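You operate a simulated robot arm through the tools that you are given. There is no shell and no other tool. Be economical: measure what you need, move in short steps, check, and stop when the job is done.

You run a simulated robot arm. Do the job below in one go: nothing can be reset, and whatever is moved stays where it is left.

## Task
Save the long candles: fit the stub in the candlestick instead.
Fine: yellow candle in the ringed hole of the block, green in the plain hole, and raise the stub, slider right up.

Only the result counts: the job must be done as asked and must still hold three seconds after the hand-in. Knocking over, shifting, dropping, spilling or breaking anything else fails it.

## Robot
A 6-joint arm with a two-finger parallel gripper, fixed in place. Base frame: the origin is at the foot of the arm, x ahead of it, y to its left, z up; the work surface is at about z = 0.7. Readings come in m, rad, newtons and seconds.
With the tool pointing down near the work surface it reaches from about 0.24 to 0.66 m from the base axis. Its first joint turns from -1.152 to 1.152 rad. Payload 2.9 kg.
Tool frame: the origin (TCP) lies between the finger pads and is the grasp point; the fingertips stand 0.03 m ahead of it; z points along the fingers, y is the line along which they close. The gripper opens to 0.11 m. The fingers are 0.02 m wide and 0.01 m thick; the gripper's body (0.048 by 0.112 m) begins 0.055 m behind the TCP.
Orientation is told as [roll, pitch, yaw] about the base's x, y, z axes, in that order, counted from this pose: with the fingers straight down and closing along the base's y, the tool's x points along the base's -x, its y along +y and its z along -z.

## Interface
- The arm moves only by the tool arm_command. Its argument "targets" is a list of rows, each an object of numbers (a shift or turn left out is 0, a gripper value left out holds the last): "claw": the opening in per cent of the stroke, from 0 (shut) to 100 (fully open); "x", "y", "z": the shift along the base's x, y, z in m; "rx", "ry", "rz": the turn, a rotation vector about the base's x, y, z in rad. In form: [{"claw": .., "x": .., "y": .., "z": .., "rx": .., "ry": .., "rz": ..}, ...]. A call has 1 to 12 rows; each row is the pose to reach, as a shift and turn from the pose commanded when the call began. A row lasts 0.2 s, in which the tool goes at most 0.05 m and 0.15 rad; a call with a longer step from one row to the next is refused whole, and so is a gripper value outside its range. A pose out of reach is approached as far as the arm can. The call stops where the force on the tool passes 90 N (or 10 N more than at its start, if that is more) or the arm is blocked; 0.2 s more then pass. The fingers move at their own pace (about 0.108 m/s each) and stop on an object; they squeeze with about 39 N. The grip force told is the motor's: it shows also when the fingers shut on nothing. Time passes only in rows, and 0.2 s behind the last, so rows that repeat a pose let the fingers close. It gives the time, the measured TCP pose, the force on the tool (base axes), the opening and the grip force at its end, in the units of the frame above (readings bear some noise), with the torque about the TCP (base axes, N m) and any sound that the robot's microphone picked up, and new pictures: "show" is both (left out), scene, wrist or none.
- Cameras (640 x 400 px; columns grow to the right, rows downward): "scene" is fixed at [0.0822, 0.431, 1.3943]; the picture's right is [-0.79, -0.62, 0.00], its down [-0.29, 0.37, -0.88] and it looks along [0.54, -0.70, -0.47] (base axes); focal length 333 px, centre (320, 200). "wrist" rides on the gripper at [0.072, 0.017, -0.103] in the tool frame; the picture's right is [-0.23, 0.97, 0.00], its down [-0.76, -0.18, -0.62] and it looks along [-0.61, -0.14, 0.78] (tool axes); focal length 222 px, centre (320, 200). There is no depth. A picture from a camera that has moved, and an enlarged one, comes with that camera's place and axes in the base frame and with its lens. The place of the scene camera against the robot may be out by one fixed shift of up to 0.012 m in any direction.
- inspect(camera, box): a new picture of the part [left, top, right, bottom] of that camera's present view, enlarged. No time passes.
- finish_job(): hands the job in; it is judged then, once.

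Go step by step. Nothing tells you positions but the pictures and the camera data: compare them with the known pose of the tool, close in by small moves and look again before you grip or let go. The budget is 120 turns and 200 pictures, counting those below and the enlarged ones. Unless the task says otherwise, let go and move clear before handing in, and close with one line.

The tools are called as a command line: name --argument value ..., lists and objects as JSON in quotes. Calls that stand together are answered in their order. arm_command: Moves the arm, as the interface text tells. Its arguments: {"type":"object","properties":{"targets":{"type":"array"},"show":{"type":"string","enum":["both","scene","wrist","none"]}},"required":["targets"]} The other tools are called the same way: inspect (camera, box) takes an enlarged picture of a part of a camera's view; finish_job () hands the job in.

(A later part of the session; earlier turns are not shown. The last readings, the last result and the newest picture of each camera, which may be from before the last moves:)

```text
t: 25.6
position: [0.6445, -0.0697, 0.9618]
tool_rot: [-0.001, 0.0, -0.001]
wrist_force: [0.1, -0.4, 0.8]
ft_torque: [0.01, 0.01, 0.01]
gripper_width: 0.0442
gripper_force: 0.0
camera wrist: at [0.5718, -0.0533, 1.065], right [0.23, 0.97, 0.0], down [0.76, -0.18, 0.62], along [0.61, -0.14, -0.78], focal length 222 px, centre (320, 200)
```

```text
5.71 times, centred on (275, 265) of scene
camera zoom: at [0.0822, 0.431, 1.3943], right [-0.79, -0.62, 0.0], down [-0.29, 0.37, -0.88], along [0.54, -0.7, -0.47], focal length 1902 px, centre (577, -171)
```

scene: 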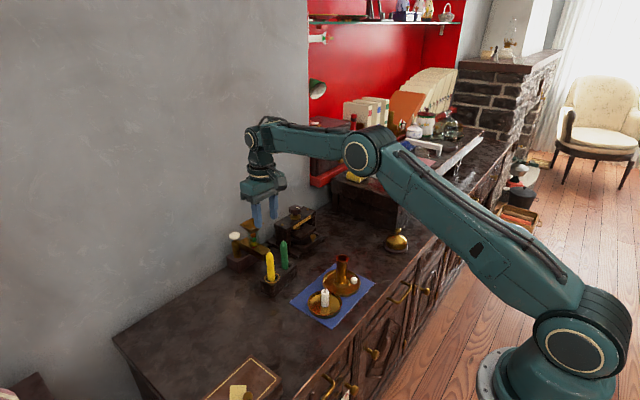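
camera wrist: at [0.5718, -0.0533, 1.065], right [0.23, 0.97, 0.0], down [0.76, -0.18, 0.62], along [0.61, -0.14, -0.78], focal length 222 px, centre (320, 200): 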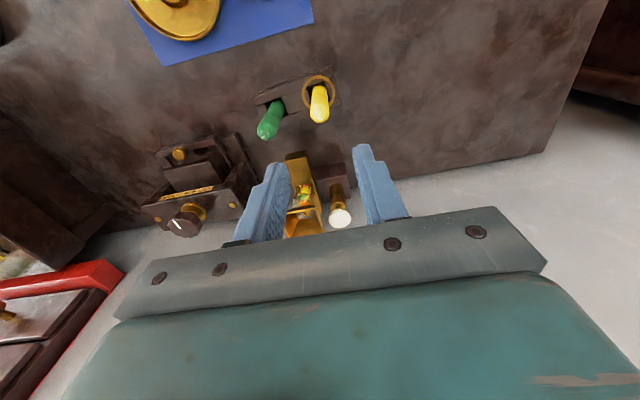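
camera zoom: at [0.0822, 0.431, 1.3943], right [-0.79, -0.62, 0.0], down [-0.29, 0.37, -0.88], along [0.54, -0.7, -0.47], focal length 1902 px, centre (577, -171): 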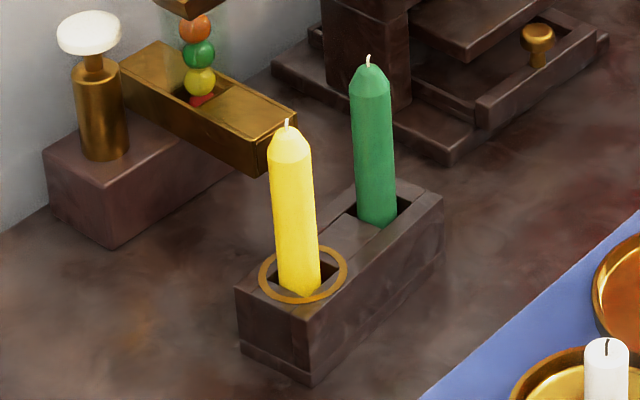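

Both long candles are seated. Next, the stub: moving above the dish.

arm_command --targets '[{"x": -0.04, "y": -0.01}, {"x": -0.08, "y": -0.02}, {"x": -0.12, "y": -0.03}, {"x": -0.158, "y": -0.038, "z": -0.02}, {"x": -0.158, "y": -0.038, "z": -0.06}, {"x": -0.158, "y": -0.038, "z": -0.095}, {"x": -0.158, "y": -0.038, "z": -0.095}]' --show "wrist"

inspect --camera "wrist" --box '[240, 40, 400, 180]'

inspect --camera "scene" --box '[290, 240, 380, 330]'

```text
t: 27.2
position: [0.4851, -0.1085, 0.867]
tool_rot: [0.0, 0.001, 0.001]
wrist_force: [0.1, 0.5, -0.8]
ft_torque: [-0.02, -0.02, -0.02]
gripper_width: 0.0439
gripper_force: 0.0
camera wrist: at [0.4121, -0.0921, 0.9701], right [0.23, 0.97, 0.0], down [0.76, -0.18, 0.62], along [0.61, -0.14, -0.78], focal length 222 px, centre (320, 200)
```

wrist: 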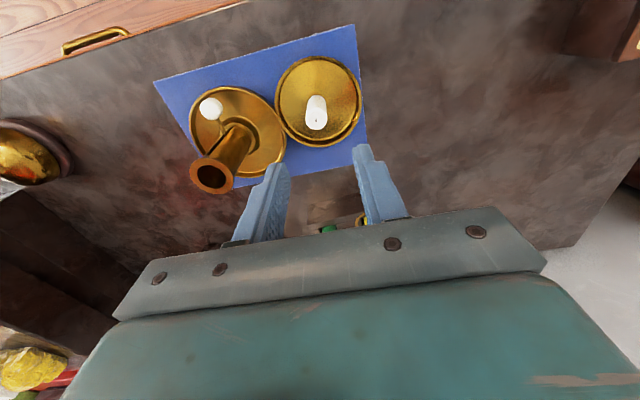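

```text
2.86 times, centred on (320, 110) of wrist
camera zoom: at [0.4121, -0.0921, 0.9701], right [0.23, 0.97, 0.0], down [0.76, -0.18, 0.62], along [0.61, -0.14, -0.78], focal length 635 px, centre (320, 457)
```

zoom: 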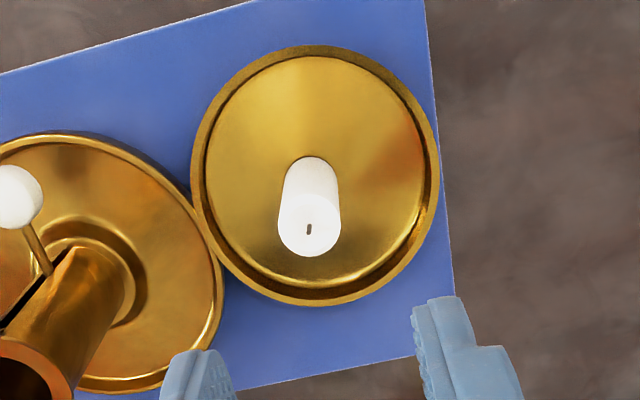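

```text
4.44 times, centred on (335, 285) of scene
camera zoom: at [0.0822, 0.431, 1.3943], right [-0.79, -0.62, 0.0], down [-0.29, 0.37, -0.88], along [0.54, -0.7, -0.47], focal length 1479 px, centre (253, -178)
```

zoom: 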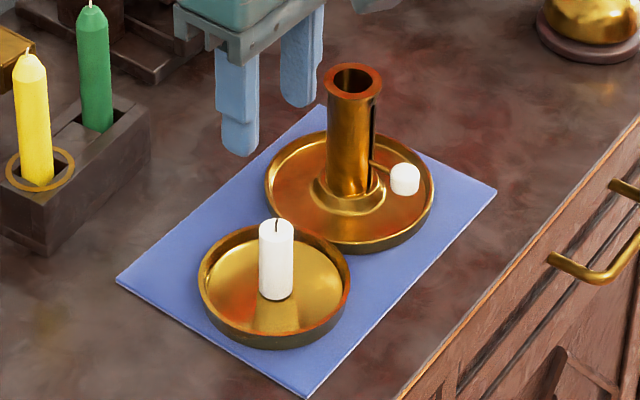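

The stub stands at about (0.4835, -0.1115), from z≈0.706 to 0.752. I'll take it by its top 20 mm so it can go deep into the tube.

arm_command --targets '[{"x": -0.0015, "y": -0.003, "z": -0.04}, {"x": -0.0015, "y": -0.003, "z": -0.08}, {"x": -0.0015, "y": -0.003, "z": -0.105}, {"x": -0.0015, "y": -0.003, "z": -0.105}]' --show "wrist"

inspect --camera "scene" --box '[290, 240, 380, 330]'

```text
t: 28.2
position: [0.4846, -0.1125, 0.7618]
tool_rot: [0.0, -0.002, -0.001]
wrist_force: [-0.1, 0.8, 0.3]
ft_torque: [0.03, 0.04, 0.01]
gripper_width: 0.0441
gripper_force: 0.1
camera wrist: at [0.4123, -0.0954, 0.8645], right [0.23, 0.97, 0.0], down [0.76, -0.18, 0.62], along [0.61, -0.14, -0.78], focal length 222 px, centre (320, 200)
```

wrist: 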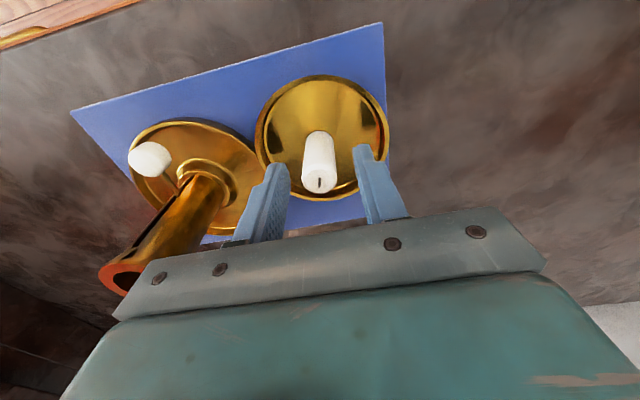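

```text
4.44 times, centred on (335, 285) of scene
camera zoom: at [0.0822, 0.431, 1.3943], right [-0.79, -0.62, 0.0], down [-0.29, 0.37, -0.88], along [0.54, -0.7, -0.47], focal length 1479 px, centre (253, -178)
```

zoom: 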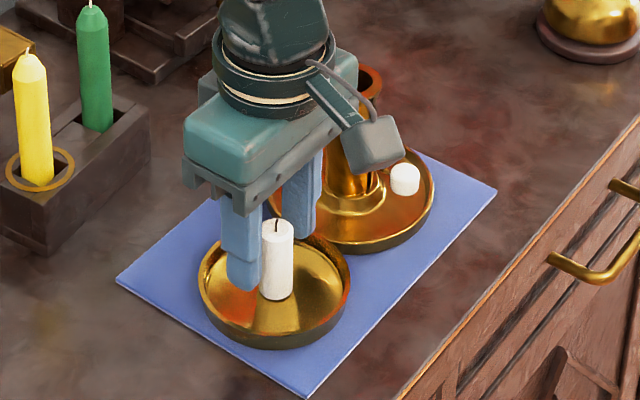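

Aligned. Closing, then lifting high enough to pass over the tube.

arm_command --targets '[{"claw": 8}, {"claw": 8}, {"claw": 8}, {"claw": 8}]' --show "none"

arm_command --targets '[{"z": 0.02}, {"z": 0.05}, {"z": 0.09}, {"z": 0.125}, {"z": 0.125}]'

inspect --camera "scene" --box '[290, 220, 380, 330]'

```text
t: 29.2
position: [0.4846, -0.1123, 0.7619]
tool_rot: [0.0, 0.0, -0.001]
wrist_force: [0.6, 0.2, -0.2]
ft_torque: [-0.04, 0.03, 0.01]
gripper_width: 0.0189
gripper_force: 38.7
```

```text
t: 30.4
position: [0.4848, -0.1112, 0.8841]
tool_rot: [-0.001, 0.0, 0.0]
wrist_force: [-0.6, -0.3, -0.7]
ft_torque: [0.02, 0.01, -0.01]
gripper_width: 0.0194
gripper_force: 39.1
camera wrist: at [0.412, -0.0946, 0.9874], right [0.23, 0.97, 0.0], down [0.76, -0.18, 0.62], along [0.61, -0.14, -0.78], focal length 222 px, centre (320, 200)
```

scene: 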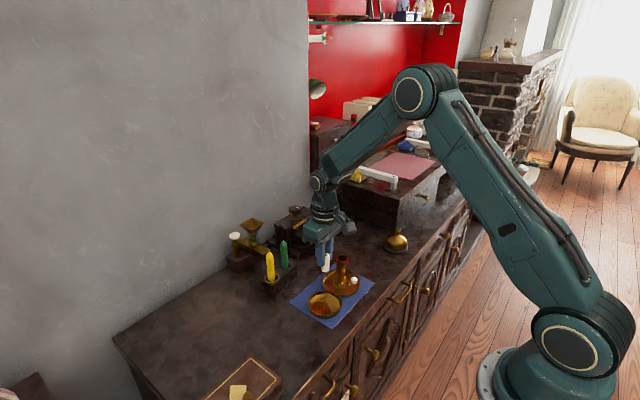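
wrist: 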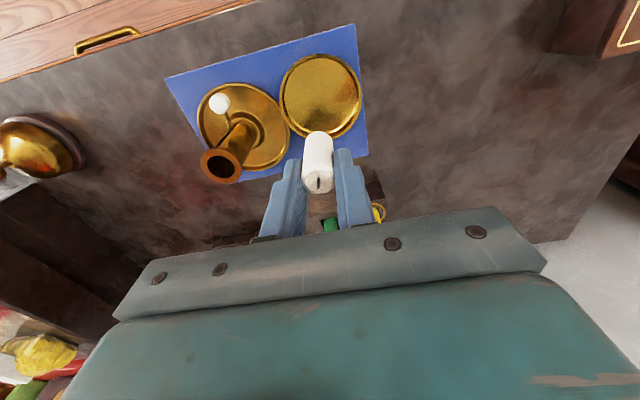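

```text
3.64 times, centred on (335, 275) of scene
camera zoom: at [0.0821, 0.431, 1.3943], right [-0.79, -0.62, 0.0], down [-0.29, 0.37, -0.88], along [0.54, -0.7, -0.47], focal length 1210 px, centre (266, -73)
```

zoom: 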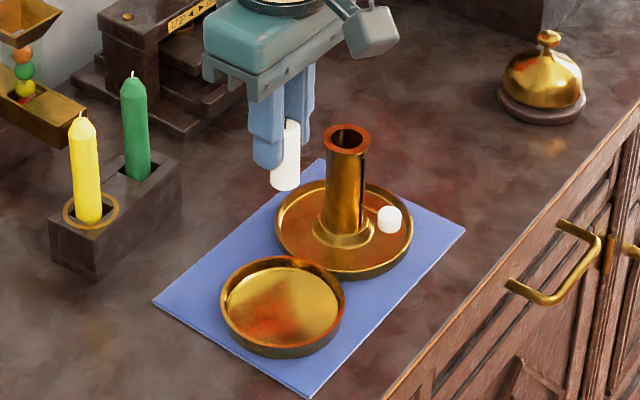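

The stub is held upright. Moving over the tube at about (0.495, -0.212).

arm_command --targets '[{"x": 0.005, "y": -0.04}, {"x": 0.01, "y": -0.08}, {"x": 0.01, "y": -0.1}, {"x": 0.01, "y": -0.1}]' --show "none"

inspect --camera "scene" --box '[310, 225, 380, 295]'

inspect --camera "wrist" --box '[260, 70, 380, 200]'

```text
t: 31.4
position: [0.4948, -0.2132, 0.8873]
tool_rot: [0.0, 0.0, 0.002]
wrist_force: [-0.4, -0.9, 0.0]
ft_torque: [0.01, 0.0, 0.0]
gripper_width: 0.0191
gripper_force: 39.3
```

```text
5.71 times, centred on (345, 260) of scene
camera zoom: at [0.0822, 0.431, 1.3943], right [-0.79, -0.62, 0.0], down [-0.29, 0.37, -0.88], along [0.54, -0.7, -0.47], focal length 1902 px, centre (177, -143)
```

zoom: 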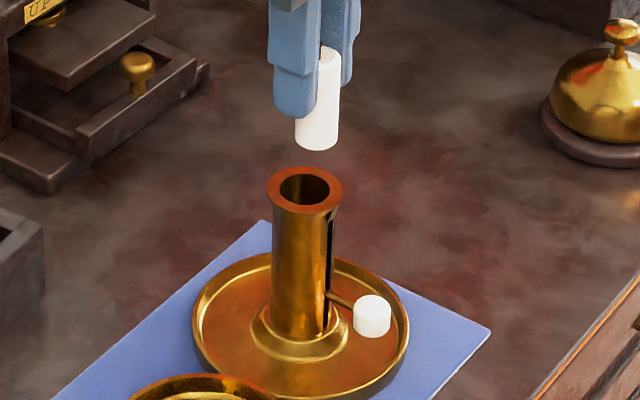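

```text
3.08 times, centred on (320, 135) of wrist
camera zoom: at [0.4226, -0.1965, 0.9892], right [0.23, 0.97, 0.0], down [0.76, -0.18, 0.62], along [0.61, -0.14, -0.78], focal length 684 px, centre (320, 400)
```

zoom: 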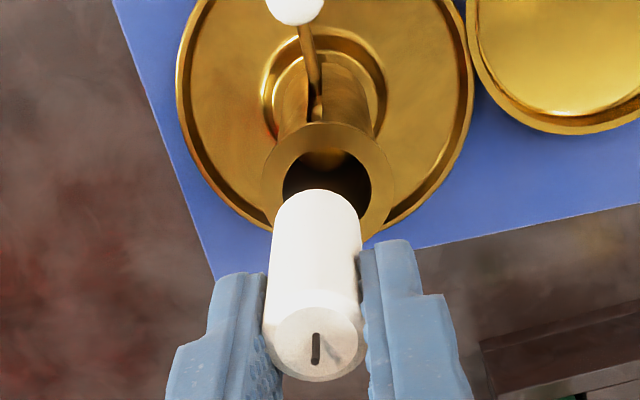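

The stub is slightly off the tube centre, about 2 mm in x and 3 mm in y. I'll correct, lower to just above the rim, and look.

arm_command --targets '[{"x": 0.002, "y": 0.003}, {"x": 0.002, "y": 0.003, "z": -0.026}, {"x": 0.002, "y": 0.003, "z": -0.026}]' --show "none"

inspect --camera "scene" --box '[320, 235, 370, 285]'

inspect --camera "wrist" --box '[270, 90, 370, 190]'

```text
t: 32.2
position: [0.4964, -0.2082, 0.8604]
tool_rot: [0.001, 0.0, 0.0]
wrist_force: [0.1, 0.0, -0.2]
ft_torque: [0.0, 0.01, 0.01]
gripper_width: 0.019
gripper_force: 39.7
```

```text
8.00 times, centred on (345, 260) of scene
camera zoom: at [0.0822, 0.431, 1.3943], right [-0.79, -0.62, 0.0], down [-0.29, 0.37, -0.88], along [0.54, -0.7, -0.47], focal length 2662 px, centre (120, -280)
```

zoom: 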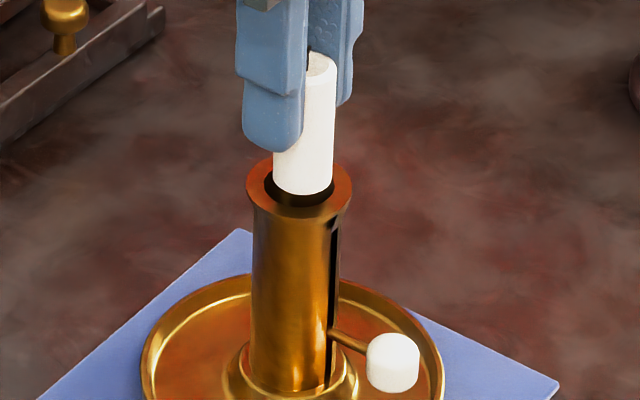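

```text
4.00 times, centred on (320, 140) of wrist
camera zoom: at [0.4238, -0.1922, 0.9631], right [0.23, 0.97, 0.0], down [0.76, -0.18, 0.62], along [0.61, -0.14, -0.78], focal length 888 px, centre (320, 440)
```

zoom: 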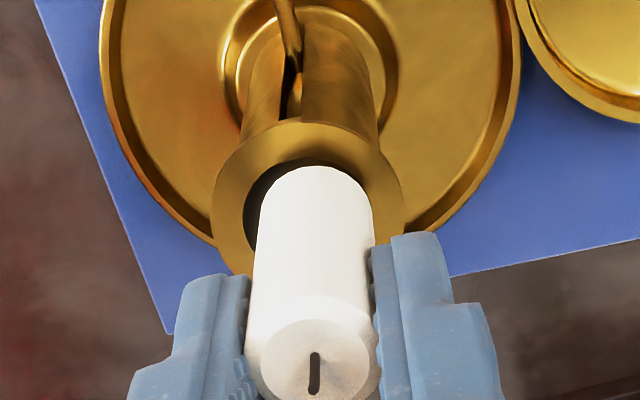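

Nearly centred with about 2 mm clearance all round. A small correction, then I'll lower slowly.

arm_command --targets '[{"x": 0.001, "y": -0.0015}, {"x": 0.001, "y": -0.0015, "z": -0.006}, {"x": 0.001, "y": -0.0015, "z": -0.011}, {"x": 0.001, "y": -0.0015, "z": -0.011}]' --show "none"

inspect --camera "scene" --box '[320, 235, 370, 285]'

inspect --camera "wrist" --box '[270, 90, 370, 190]'

```text
t: 33.2
position: [0.4986, -0.2114, 0.8491]
tool_rot: [0.0, -0.001, 0.001]
wrist_force: [0.6, 0.4, -0.2]
ft_torque: [-0.02, 0.0, -0.04]
gripper_width: 0.0191
gripper_force: 38.4
```

```text
8.00 times, centred on (345, 260) of scene
camera zoom: at [0.0822, 0.431, 1.3943], right [-0.79, -0.62, 0.0], down [-0.29, 0.37, -0.88], along [0.54, -0.7, -0.47], focal length 2662 px, centre (120, -280)
```

zoom: 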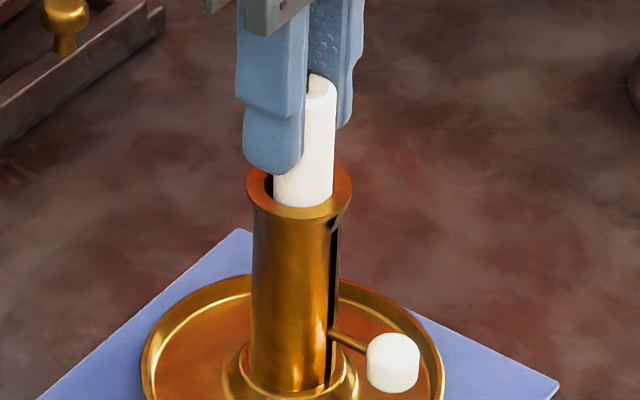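

```text
4.00 times, centred on (320, 140) of wrist
camera zoom: at [0.4246, -0.194, 0.952], right [0.23, 0.97, 0.0], down [0.76, -0.18, 0.62], along [0.61, -0.14, -0.78], focal length 888 px, centre (320, 440)
```

zoom: 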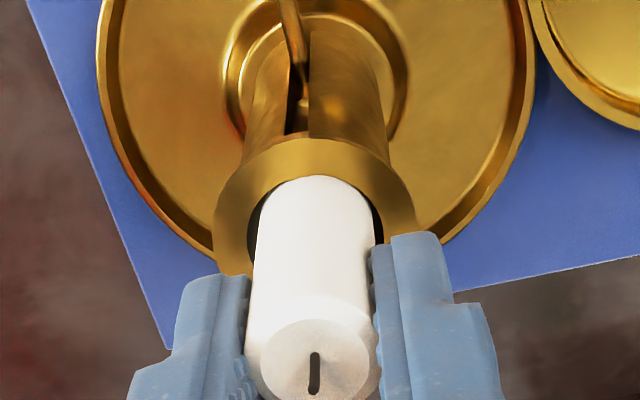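

It has just entered the tube. Continuing down with a +1 mm x shift.

arm_command --targets '[{"x": 0.001, "z": -0.004}, {"x": 0.001, "z": -0.008}, {"x": 0.001, "z": -0.012}, {"x": 0.001, "z": -0.012}]' --show "none"

inspect --camera "scene" --box '[320, 235, 370, 285]'

inspect --camera "wrist" --box '[270, 90, 370, 190]'

```text
t: 34.2
position: [0.4985, -0.211, 0.8377]
tool_rot: [0.0, -0.001, -0.001]
wrist_force: [-0.2, 0.1, -1.1]
ft_torque: [-0.01, -0.03, 0.0]
gripper_width: 0.0191
gripper_force: 39.2
```

```text
8.00 times, centred on (345, 260) of scene
camera zoom: at [0.0822, 0.431, 1.3943], right [-0.79, -0.62, 0.0], down [-0.29, 0.37, -0.88], along [0.54, -0.7, -0.47], focal length 2662 px, centre (120, -280)
```

zoom: 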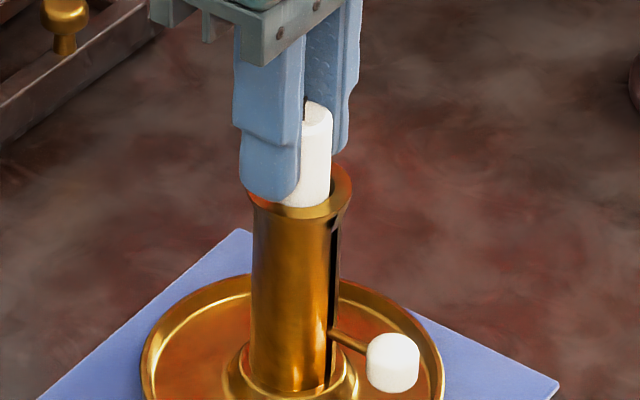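

```text
4.00 times, centred on (320, 140) of wrist
camera zoom: at [0.4253, -0.1936, 0.9402], right [0.23, 0.97, 0.0], down [0.76, -0.18, 0.62], along [0.61, -0.14, -0.78], focal length 888 px, centre (320, 440)
```

zoom: 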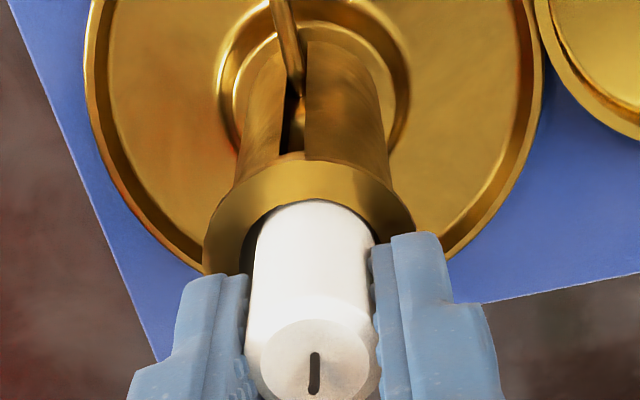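

It's sliding in freely. I'll go a few millimetres more until the fingertips are just above the rim, then release and rise.

arm_command --targets '[{"z": -0.004}, {"z": -0.007}, {"z": -0.007}]' --show "none"

inspect --camera "scene" --box '[320, 235, 370, 285]'

```text
t: 35.0
position: [0.4985, -0.2096, 0.831]
tool_rot: [0.0, -0.001, 0.001]
wrist_force: [-14.0, 4.3, 30.5]
ft_torque: [0.17, 0.46, -0.04]
gripper_width: 0.0192
gripper_force: 39.6
```

```text
8.00 times, centred on (345, 260) of scene
camera zoom: at [0.0814, 0.4313, 1.3942], right [-0.79, -0.62, 0.0], down [-0.29, 0.37, -0.88], along [0.55, -0.7, -0.47], focal length 2662 px, centre (120, -280)
```

zoom: 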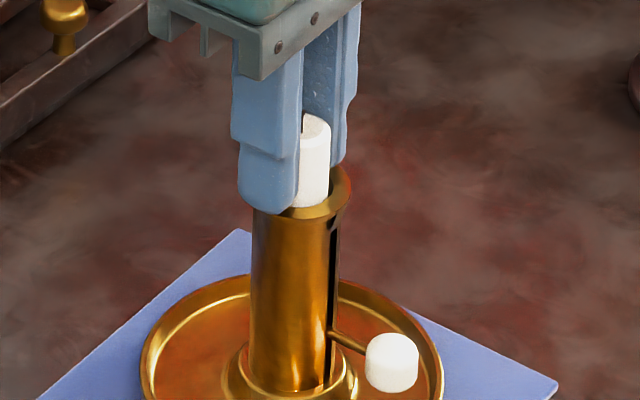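

There's 30 N of contact, most likely the fingertips on the rim. I'll back off 3 mm and look at the force before releasing.

arm_command --targets '[{"z": 0.003}, {"z": 0.003}]' --show "none"

```text
t: 35.6
position: [0.5002, -0.2109, 0.8322]
tool_rot: [-0.001, 0.001, 0.0]
wrist_force: [-0.5, 0.1, 0.9]
ft_torque: [-0.01, 0.0, 0.0]
gripper_width: 0.0193
gripper_force: 39.0
```

The force is gone. Releasing and rising.

arm_command --targets '[{"claw": 22}, {"claw": 40}, {"claw": 40}, {"z": 0.03}, {"z": 0.06}, {"z": 0.06}]' --show "wrist"

inspect --camera "scene" --box '[310, 235, 380, 305]'

inspect --camera "wrist" --box '[270, 70, 370, 180]'

```text
t: 37.0
position: [0.4989, -0.2106, 0.8935]
tool_rot: [0.0, 0.0, 0.0]
wrist_force: [0.3, 0.8, 0.8]
ft_torque: [-0.01, 0.01, 0.03]
gripper_width: 0.0439
gripper_force: 0.0
camera wrist: at [0.4257, -0.1935, 0.9961], right [0.23, 0.97, 0.0], down [0.76, -0.18, 0.62], along [0.61, -0.14, -0.78], focal length 222 px, centre (320, 200)
```

wrist: 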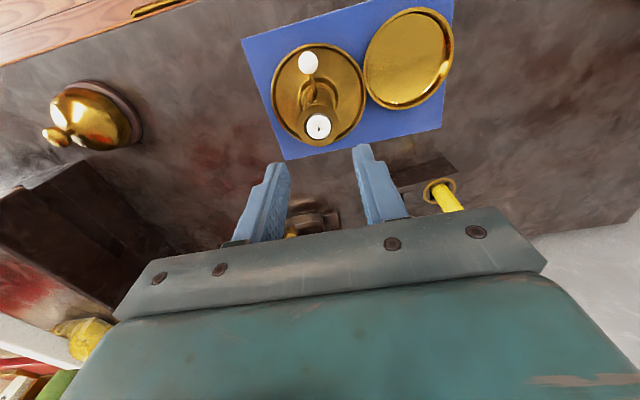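

```text
5.71 times, centred on (345, 270) of scene
camera zoom: at [0.0821, 0.431, 1.3943], right [-0.79, -0.62, 0.0], down [-0.29, 0.37, -0.88], along [0.54, -0.7, -0.47], focal length 1902 px, centre (177, -200)
```

zoom: 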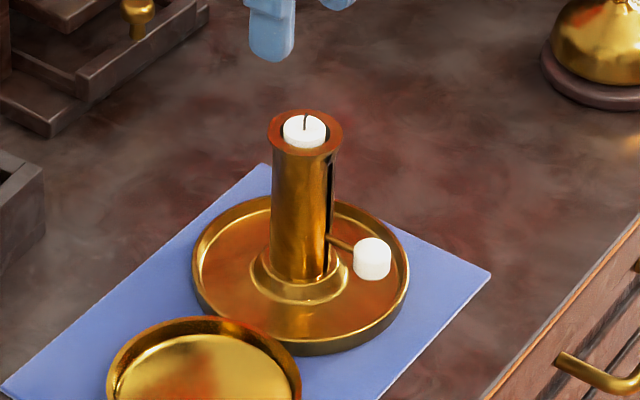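

```text
3.64 times, centred on (320, 125) of wrist
camera zoom: at [0.4257, -0.1935, 0.9961], right [0.23, 0.97, 0.0], down [0.76, -0.18, 0.62], along [0.61, -0.14, -0.78], focal length 808 px, centre (320, 473)
```

zoom: 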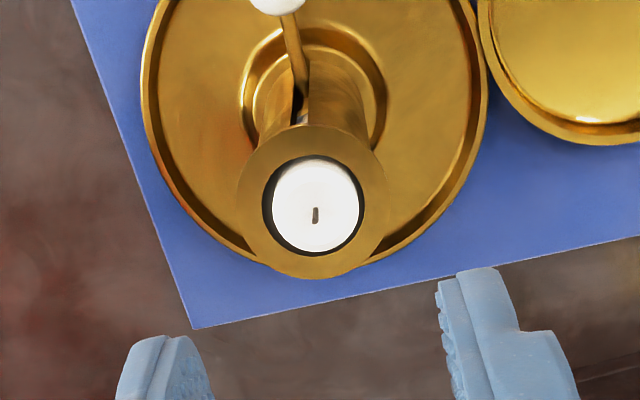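

The stub is in the tube, flush with the rim. The knob is at about (0.4525, -0.2105, 0.747), so I'll move over it and lower.

arm_command --targets '[{"x": -0.04, "claw": 45}, {"x": -0.047, "z": -0.03}, {"x": -0.047, "z": -0.06}, {"x": -0.047, "z": -0.06}]' --show "wrist"

inspect --camera "wrist" --box '[260, 80, 380, 200]'

inspect --camera "scene" --box '[315, 235, 375, 305]'

```text
t: 38.0
position: [0.4526, -0.2093, 0.8327]
tool_rot: [0.001, 0.001, -0.002]
wrist_force: [-0.5, 1.0, 0.4]
ft_torque: [0.0, -0.01, -0.04]
gripper_width: 0.0494
gripper_force: 0.0
camera wrist: at [0.3798, -0.1932, 0.9368], right [0.23, 0.97, 0.0], down [0.76, -0.18, 0.62], along [0.61, -0.14, -0.78], focal length 222 px, centre (320, 200)
```

wrist: 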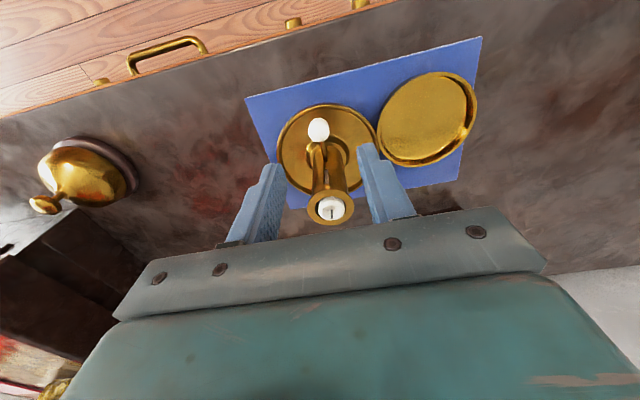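

```text
3.33 times, centred on (320, 140) of wrist
camera zoom: at [0.3798, -0.1932, 0.9368], right [0.23, 0.97, 0.0], down [0.76, -0.18, 0.62], along [0.61, -0.14, -0.78], focal length 740 px, centre (320, 400)
```

zoom: 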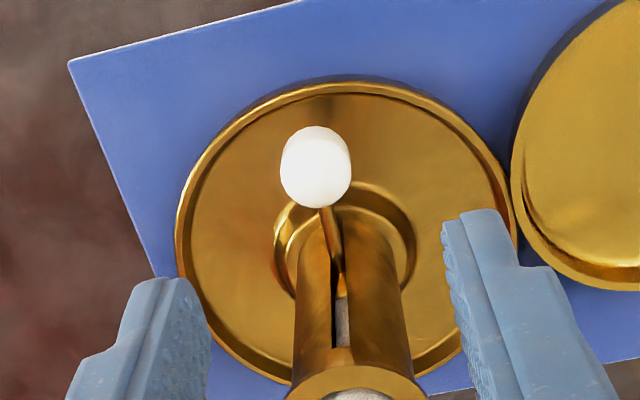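

```text
5.71 times, centred on (345, 270) of scene
camera zoom: at [0.0822, 0.431, 1.3943], right [-0.79, -0.62, 0.0], down [-0.29, 0.37, -0.88], along [0.54, -0.7, -0.47], focal length 1902 px, centre (177, -200)
```

zoom: 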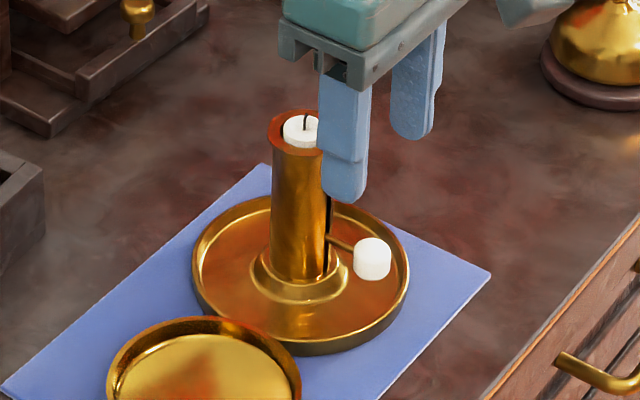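

The knob, about 18 mm across, lies at (0.452, -0.2105), between the fingers. Lowering around it.

arm_command --targets '[{"y": -0.001, "z": -0.035}, {"y": -0.001, "z": -0.07}, {"y": -0.001, "z": -0.07}]' --show "wrist"

inspect --camera "scene" --box '[315, 235, 375, 305]'

```text
t: 38.8
position: [0.4518, -0.2121, 0.7625]
tool_rot: [0.0, 0.001, 0.001]
wrist_force: [0.2, 0.0, -0.2]
ft_torque: [0.03, -0.01, 0.02]
gripper_width: 0.0493
gripper_force: 0.0
camera wrist: at [0.3787, -0.1956, 0.8655], right [0.23, 0.97, 0.0], down [0.76, -0.18, 0.62], along [0.61, -0.14, -0.78], focal length 222 px, centre (320, 200)
```

wrist: 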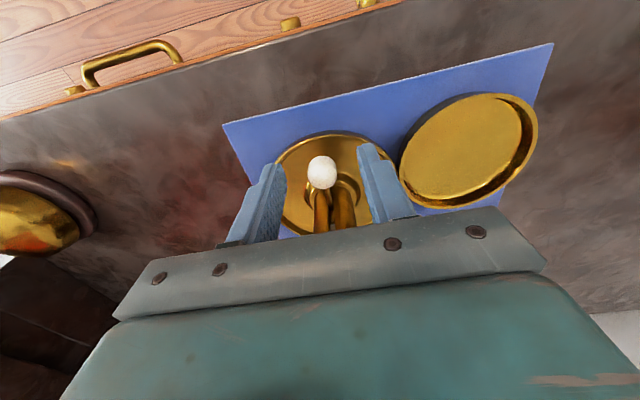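

```text
5.71 times, centred on (345, 270) of scene
camera zoom: at [0.0822, 0.431, 1.3943], right [-0.79, -0.62, 0.0], down [-0.29, 0.37, -0.88], along [0.54, -0.7, -0.47], focal length 1902 px, centre (177, -200)
```

zoom: 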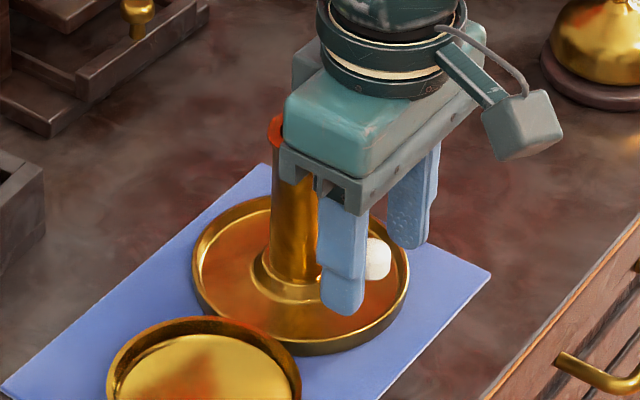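

Centred on the knob. Closing on it.

arm_command --targets '[{"claw": 10}, {"claw": 10}, {"claw": 10}]' --show "wrist"

arm_command --targets '[{"z": 0.003}, {"z": 0.006}, {"z": 0.009}, {"z": 0.009}]' --show "none"

inspect --camera "scene" --box '[315, 235, 375, 305]'

```text
t: 39.6
position: [0.4509, -0.212, 0.7633]
tool_rot: [0.0, -0.001, 0.001]
wrist_force: [0.4, 2.6, -0.9]
ft_torque: [0.03, -0.06, -0.01]
gripper_width: 0.0183
gripper_force: 39.1
camera wrist: at [0.3786, -0.1953, 0.8656], right [0.23, 0.97, 0.0], down [0.76, -0.18, 0.62], along [0.61, -0.14, -0.78], focal length 222 px, centre (320, 200)
```

wrist: 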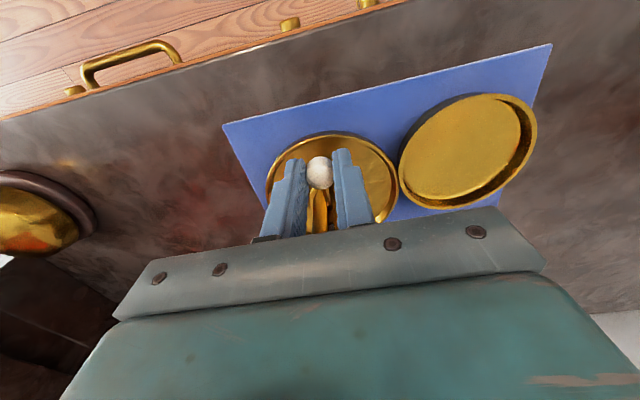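

```text
t: 40.6
position: [0.4513, -0.2114, 0.7716]
tool_rot: [0.002, 0.001, -0.001]
wrist_force: [2.2, -1.3, 0.1]
ft_torque: [-0.02, 0.25, -0.02]
gripper_width: 0.0183
gripper_force: 38.5
```

```text
5.71 times, centred on (345, 270) of scene
camera zoom: at [0.0822, 0.431, 1.3943], right [-0.79, -0.62, 0.0], down [-0.29, 0.37, -0.88], along [0.54, -0.7, -0.47], focal length 1902 px, centre (177, -200)
```

zoom: 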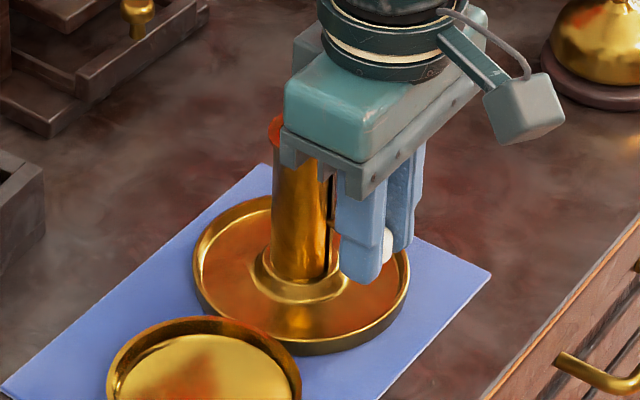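

The slider rises with the tool and the candlestick stays put. Continuing in small steps.

arm_command --targets '[{"z": 0.004}, {"z": 0.008}, {"z": 0.012}, {"z": 0.012}]' --show "none"

inspect --camera "scene" --box '[315, 235, 375, 305]'

```text
t: 41.6
position: [0.4511, -0.2122, 0.7843]
tool_rot: [0.003, 0.003, -0.001]
wrist_force: [-2.9, 0.2, -0.4]
ft_torque: [0.02, -0.08, 0.08]
gripper_width: 0.0182
gripper_force: 39.1
```

```text
5.71 times, centred on (345, 270) of scene
camera zoom: at [0.0821, 0.431, 1.3943], right [-0.79, -0.62, 0.0], down [-0.29, 0.37, -0.88], along [0.54, -0.7, -0.47], focal length 1902 px, centre (177, -200)
```

zoom: 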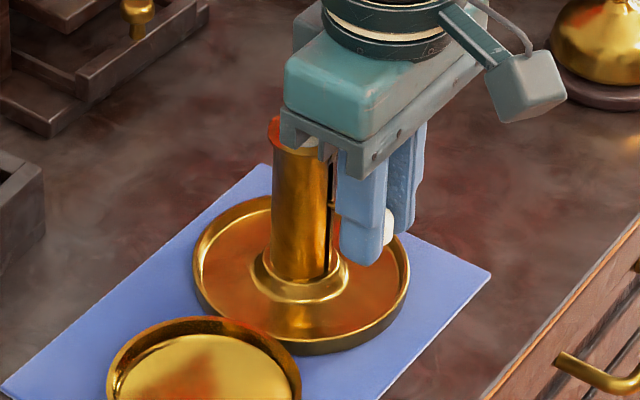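

arm_command --targets '[{"z": 0.003}, {"z": 0.006}, {"z": 0.008}, {"z": 0.008}]' --show "none"

inspect --camera "scene" --box '[315, 225, 375, 295]'

```text
t: 42.6
position: [0.4513, -0.212, 0.7936]
tool_rot: [0.002, 0.001, -0.002]
wrist_force: [-2.2, -2.8, -0.7]
ft_torque: [0.0, 0.25, -0.01]
gripper_width: 0.0183
gripper_force: 38.5
```

```text
5.71 times, centred on (345, 260) of scene
camera zoom: at [0.0821, 0.4309, 1.3943], right [-0.79, -0.62, 0.0], down [-0.29, 0.37, -0.88], along [0.54, -0.7, -0.47], focal length 1902 px, centre (177, -143)
```

zoom: 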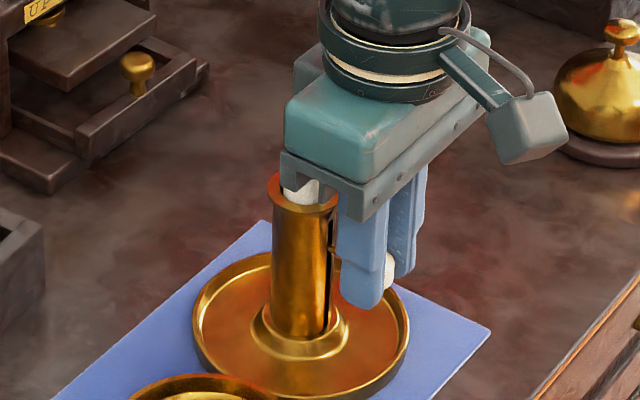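

The stub is emerging from the tube. Continuing towards the top stop.

arm_command --targets '[{"z": 0.003}, {"z": 0.006}, {"z": 0.008}, {"z": 0.008}]' --show "none"

inspect --camera "scene" --box '[315, 225, 375, 295]'

```text
t: 43.6
position: [0.4516, -0.2113, 0.7999]
tool_rot: [0.002, 0.003, -0.001]
wrist_force: [-0.5, 0.0, -0.3]
ft_torque: [0.01, 0.32, 0.0]
gripper_width: 0.0182
gripper_force: 39.4
```

```text
5.71 times, centred on (345, 260) of scene
camera zoom: at [0.0823, 0.4309, 1.3943], right [-0.79, -0.62, 0.0], down [-0.29, 0.37, -0.88], along [0.54, -0.7, -0.47], focal length 1902 px, centre (177, -143)
```

zoom: 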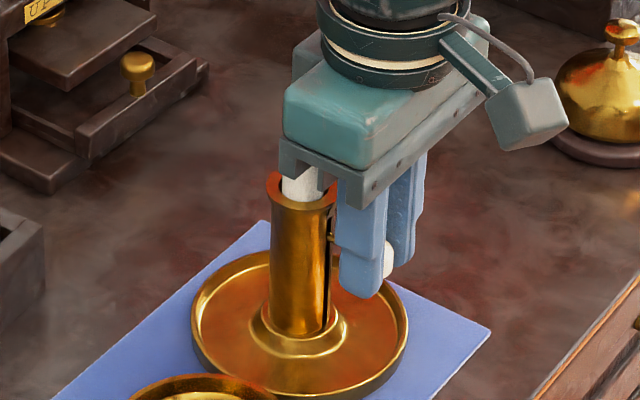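

The tool rose slightly less than commanded, so I'll check the wrist view for the stop.

inspect --camera "wrist" --box '[250, 110, 400, 240]'

inspect --camera "scene" --box '[325, 245, 375, 295]'

```text
3.08 times, centred on (325, 175) of wrist
camera zoom: at [0.3796, -0.1949, 0.9024], right [0.23, 0.97, 0.0], down [0.76, -0.18, 0.62], along [0.61, -0.14, -0.78], focal length 684 px, centre (305, 277)
```

zoom: 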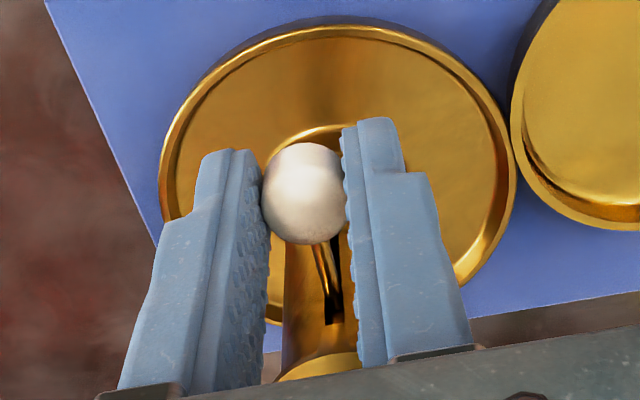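

```text
8.00 times, centred on (350, 270) of scene
camera zoom: at [0.0823, 0.4309, 1.3943], right [-0.79, -0.62, 0.0], down [-0.29, 0.37, -0.88], along [0.54, -0.7, -0.47], focal length 2662 px, centre (80, -360)
```

zoom: 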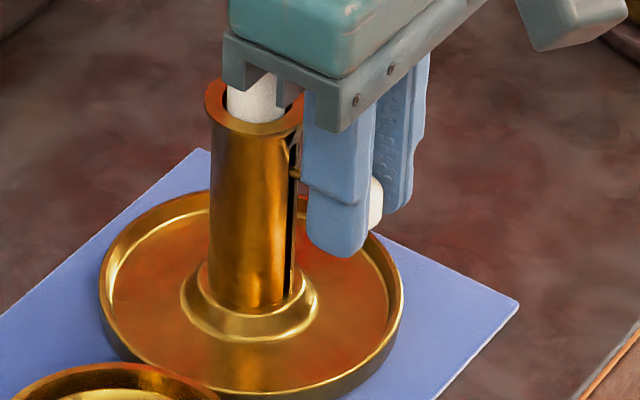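

The stem still seems slightly below the slot's top. I'll go in 3 mm increments and watch the force.

arm_command --targets '[{"z": 0.002}, {"z": 0.004}, {"z": 0.004}]' --show "none"

inspect --camera "scene" --box '[325, 245, 375, 295]'

inspect --camera "wrist" --box '[250, 110, 400, 240]'

```text
t: 44.4
position: [0.4524, -0.212, 0.8038]
tool_rot: [0.0, 0.0, 0.0]
wrist_force: [0.3, -0.7, -8.2]
ft_torque: [0.01, 0.34, 0.0]
gripper_width: 0.0181
gripper_force: 38.8
```

```text
8.00 times, centred on (350, 270) of scene
camera zoom: at [0.0823, 0.4309, 1.3943], right [-0.79, -0.62, 0.0], down [-0.29, 0.37, -0.88], along [0.54, -0.7, -0.47], focal length 2662 px, centre (80, -360)
```

zoom: 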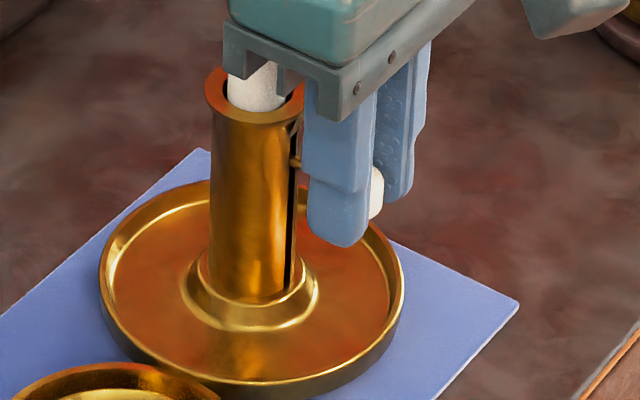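

```text
3.08 times, centred on (325, 175) of wrist
camera zoom: at [0.3795, -0.1947, 0.9071], right [0.23, 0.97, 0.0], down [0.76, -0.18, 0.62], along [0.61, -0.14, -0.78], focal length 684 px, centre (305, 277)
```

zoom: 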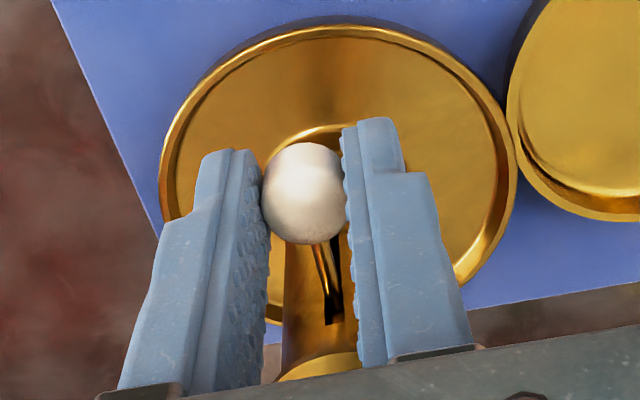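

The candlestick itself was just lifted a few millimetres (8 N, its weight), so the slider is at its top stop. I'll lower by small steps until its base is back down.

arm_command --targets '[{"z": -0.002}, {"z": -0.004}, {"z": -0.004}]' --show "none"

inspect --camera "scene" --box '[325, 245, 375, 295]'

```text
t: 45.2
position: [0.4507, -0.2115, 0.8009]
tool_rot: [0.002, -0.001, 0.0]
wrist_force: [0.2, 0.3, -7.7]
ft_torque: [0.01, 0.31, 0.01]
gripper_width: 0.0184
gripper_force: 38.8
```

```text
8.00 times, centred on (350, 270) of scene
camera zoom: at [0.0823, 0.4309, 1.3943], right [-0.79, -0.62, 0.0], down [-0.29, 0.37, -0.88], along [0.54, -0.7, -0.47], focal length 2662 px, centre (80, -360)
```

zoom: 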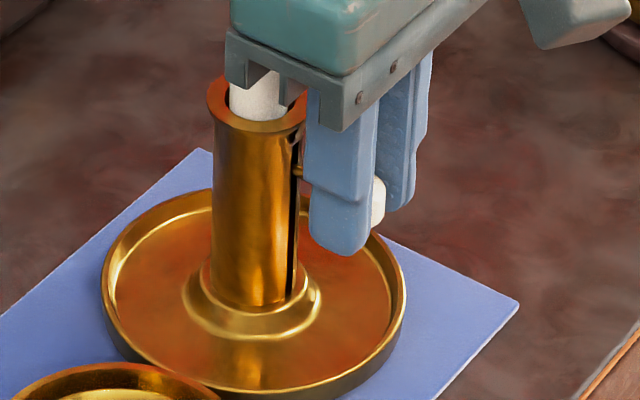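

arm_command --targets '[{"z": -0.001}, {"z": -0.002}, {"z": -0.002}]' --show "none"

inspect --camera "scene" --box '[325, 245, 375, 295]'

```text
t: 46.0
position: [0.4515, -0.2124, 0.7981]
tool_rot: [0.001, 0.0, 0.0]
wrist_force: [-1.2, 0.2, -5.1]
ft_torque: [0.08, 0.09, 0.06]
gripper_width: 0.0181
gripper_force: 39.2
```

```text
8.00 times, centred on (350, 270) of scene
camera zoom: at [0.0822, 0.431, 1.3943], right [-0.79, -0.62, 0.0], down [-0.29, 0.37, -0.88], along [0.54, -0.7, -0.47], focal length 2662 px, centre (80, -360)
```

zoom: 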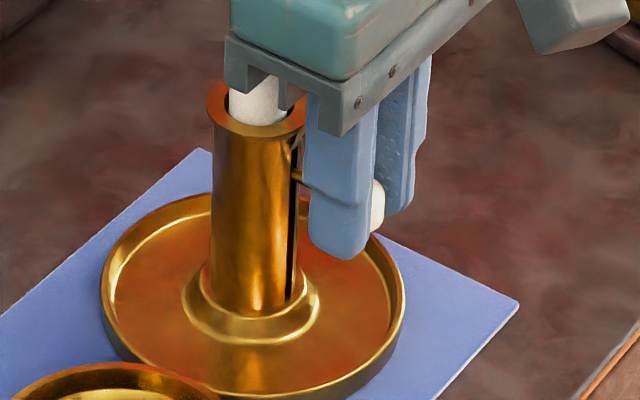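

arm_command --targets '[{"z": -0.001}, {"z": -0.001}]' --show "none"

```text
t: 46.6
position: [0.4526, -0.2131, 0.7969]
tool_rot: [0.002, 0.001, -0.001]
wrist_force: [-3.5, 0.0, 0.3]
ft_torque: [-0.12, -0.17, -0.05]
gripper_width: 0.0182
gripper_force: 38.4
```

The vertical force is now zero, so the base rests and the slider is at the stop. I'll release and check.

arm_command --targets '[{"claw": 25}, {"claw": 45}, {"claw": 45}, {"claw": 45}]' --show "none"

inspect --camera "scene" --box '[315, 235, 375, 295]'

inspect --camera "wrist" --box '[250, 110, 400, 240]'

```text
t: 47.6
position: [0.4518, -0.2118, 0.7977]
tool_rot: [0.001, 0.001, -0.002]
wrist_force: [0.0, 0.1, -0.9]
ft_torque: [0.02, -0.01, 0.02]
gripper_width: 0.0496
gripper_force: 0.1
```

```text
6.67 times, centred on (345, 265) of scene
camera zoom: at [0.0822, 0.431, 1.3943], right [-0.79, -0.62, 0.0], down [-0.29, 0.37, -0.88], along [0.54, -0.7, -0.47], focal length 2219 px, centre (153, -233)
```

zoom: 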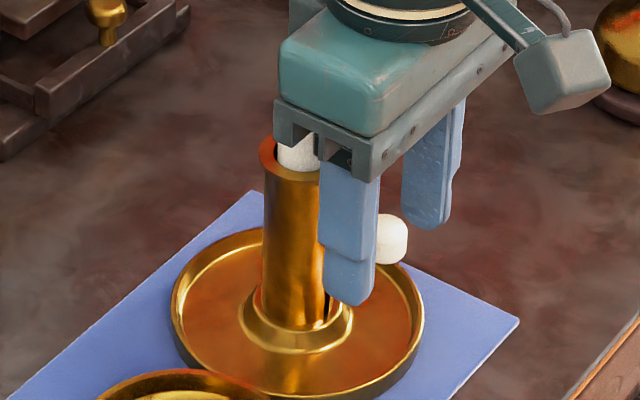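

```text
3.08 times, centred on (325, 175) of wrist
camera zoom: at [0.3791, -0.1953, 0.8998], right [0.23, 0.97, 0.0], down [0.76, -0.18, 0.62], along [0.61, -0.14, -0.78], focal length 684 px, centre (305, 277)
```

zoom: 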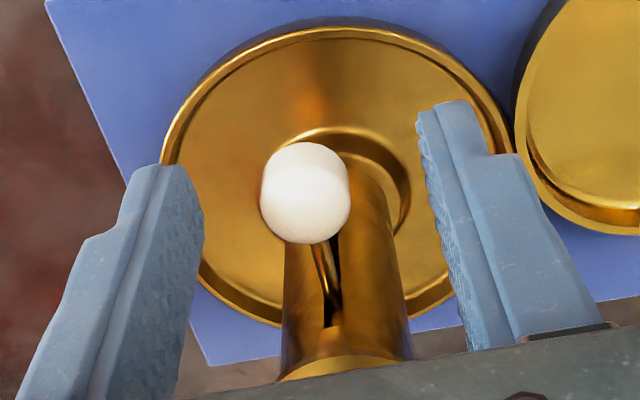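

The slider stays up after release. I'll back off upwards and get a clear view of the slot and stub.

arm_command --targets '[{"z": 0.04}, {"z": 0.08}, {"x": -0.04, "z": 0.1}, {"x": -0.08, "z": 0.1}, {"x": -0.1, "z": 0.1}, {"x": -0.1, "z": 0.1}]'

inspect --camera "scene" --box '[315, 235, 375, 305]'

inspect --camera "wrist" --box '[270, 60, 390, 180]'

```text
t: 49.0
position: [0.3505, -0.2127, 0.8961]
tool_rot: [0.0, 0.001, 0.0]
wrist_force: [0.4, 1.1, -0.4]
ft_torque: [0.04, 0.02, -0.01]
gripper_width: 0.0494
gripper_force: 0.1
camera wrist: at [0.2783, -0.1959, 0.999], right [0.23, 0.97, 0.0], down [0.76, -0.18, 0.62], along [0.61, -0.14, -0.78], focal length 222 px, centre (320, 200)
```

scene: 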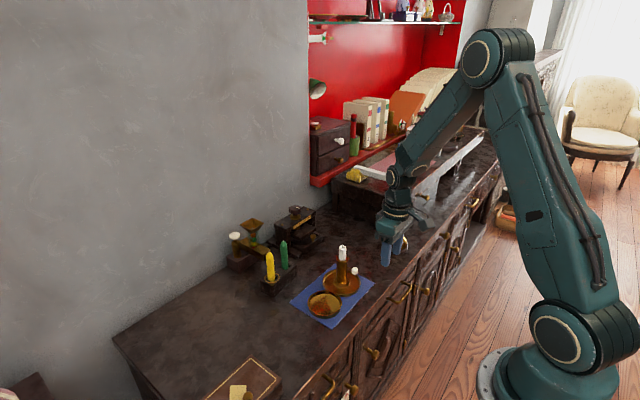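
wrist: 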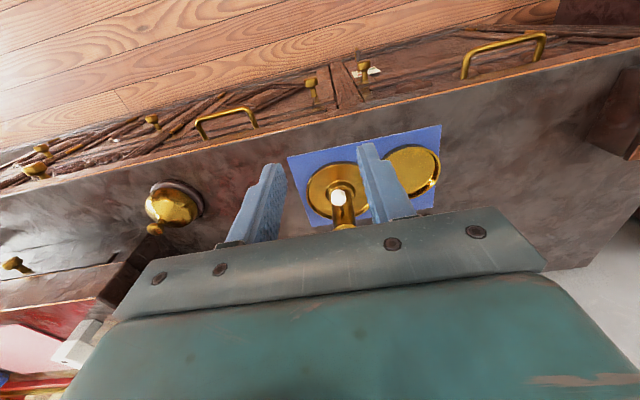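

```text
5.71 times, centred on (345, 270) of scene
camera zoom: at [0.0821, 0.431, 1.3943], right [-0.79, -0.62, 0.0], down [-0.29, 0.37, -0.88], along [0.54, -0.7, -0.47], focal length 1902 px, centre (177, -200)
```

zoom: 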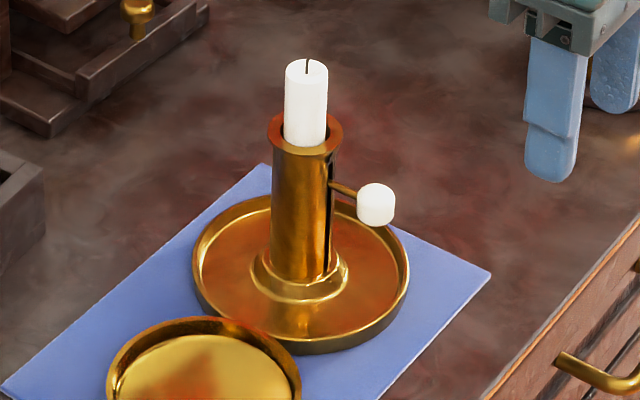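

```text
3.33 times, centred on (330, 120) of wrist
camera zoom: at [0.2783, -0.1959, 0.999], right [0.23, 0.97, 0.0], down [0.76, -0.18, 0.62], along [0.61, -0.14, -0.78], focal length 740 px, centre (287, 467)
```

zoom: 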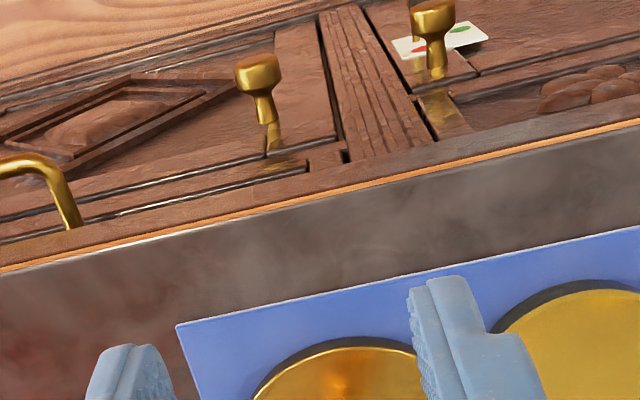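

The stub stands well out and the candlestick is back in its original spot. I'll zoom in on the slot's top end to confirm the slider is fully up.

inspect --camera "scene" --box '[330, 250, 360, 285]'

inspect --camera "wrist" --box '[300, 160, 380, 240]'

```text
11.43 times, centred on (345, 268) of scene
camera zoom: at [0.0821, 0.431, 1.3943], right [-0.79, -0.62, 0.0], down [-0.29, 0.37, -0.88], along [0.54, -0.7, -0.47], focal length 3803 px, centre (34, -571)
```

zoom: 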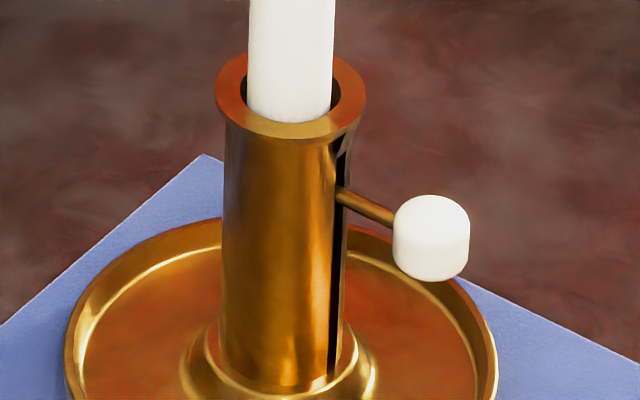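

```text
5.00 times, centred on (340, 200) of wrist
camera zoom: at [0.2783, -0.1959, 0.999], right [0.23, 0.97, 0.0], down [0.76, -0.18, 0.62], along [0.61, -0.14, -0.78], focal length 1111 px, centre (220, 200)
```

zoom: 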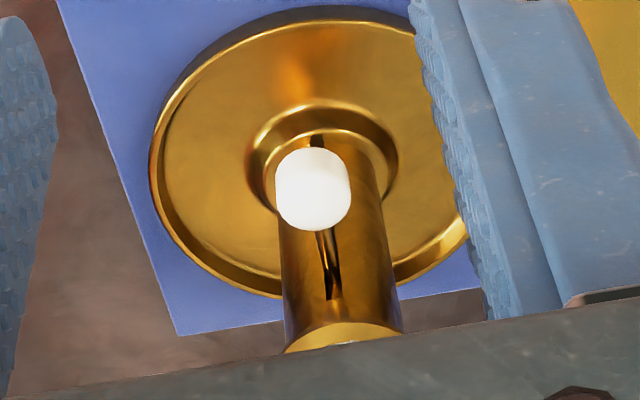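

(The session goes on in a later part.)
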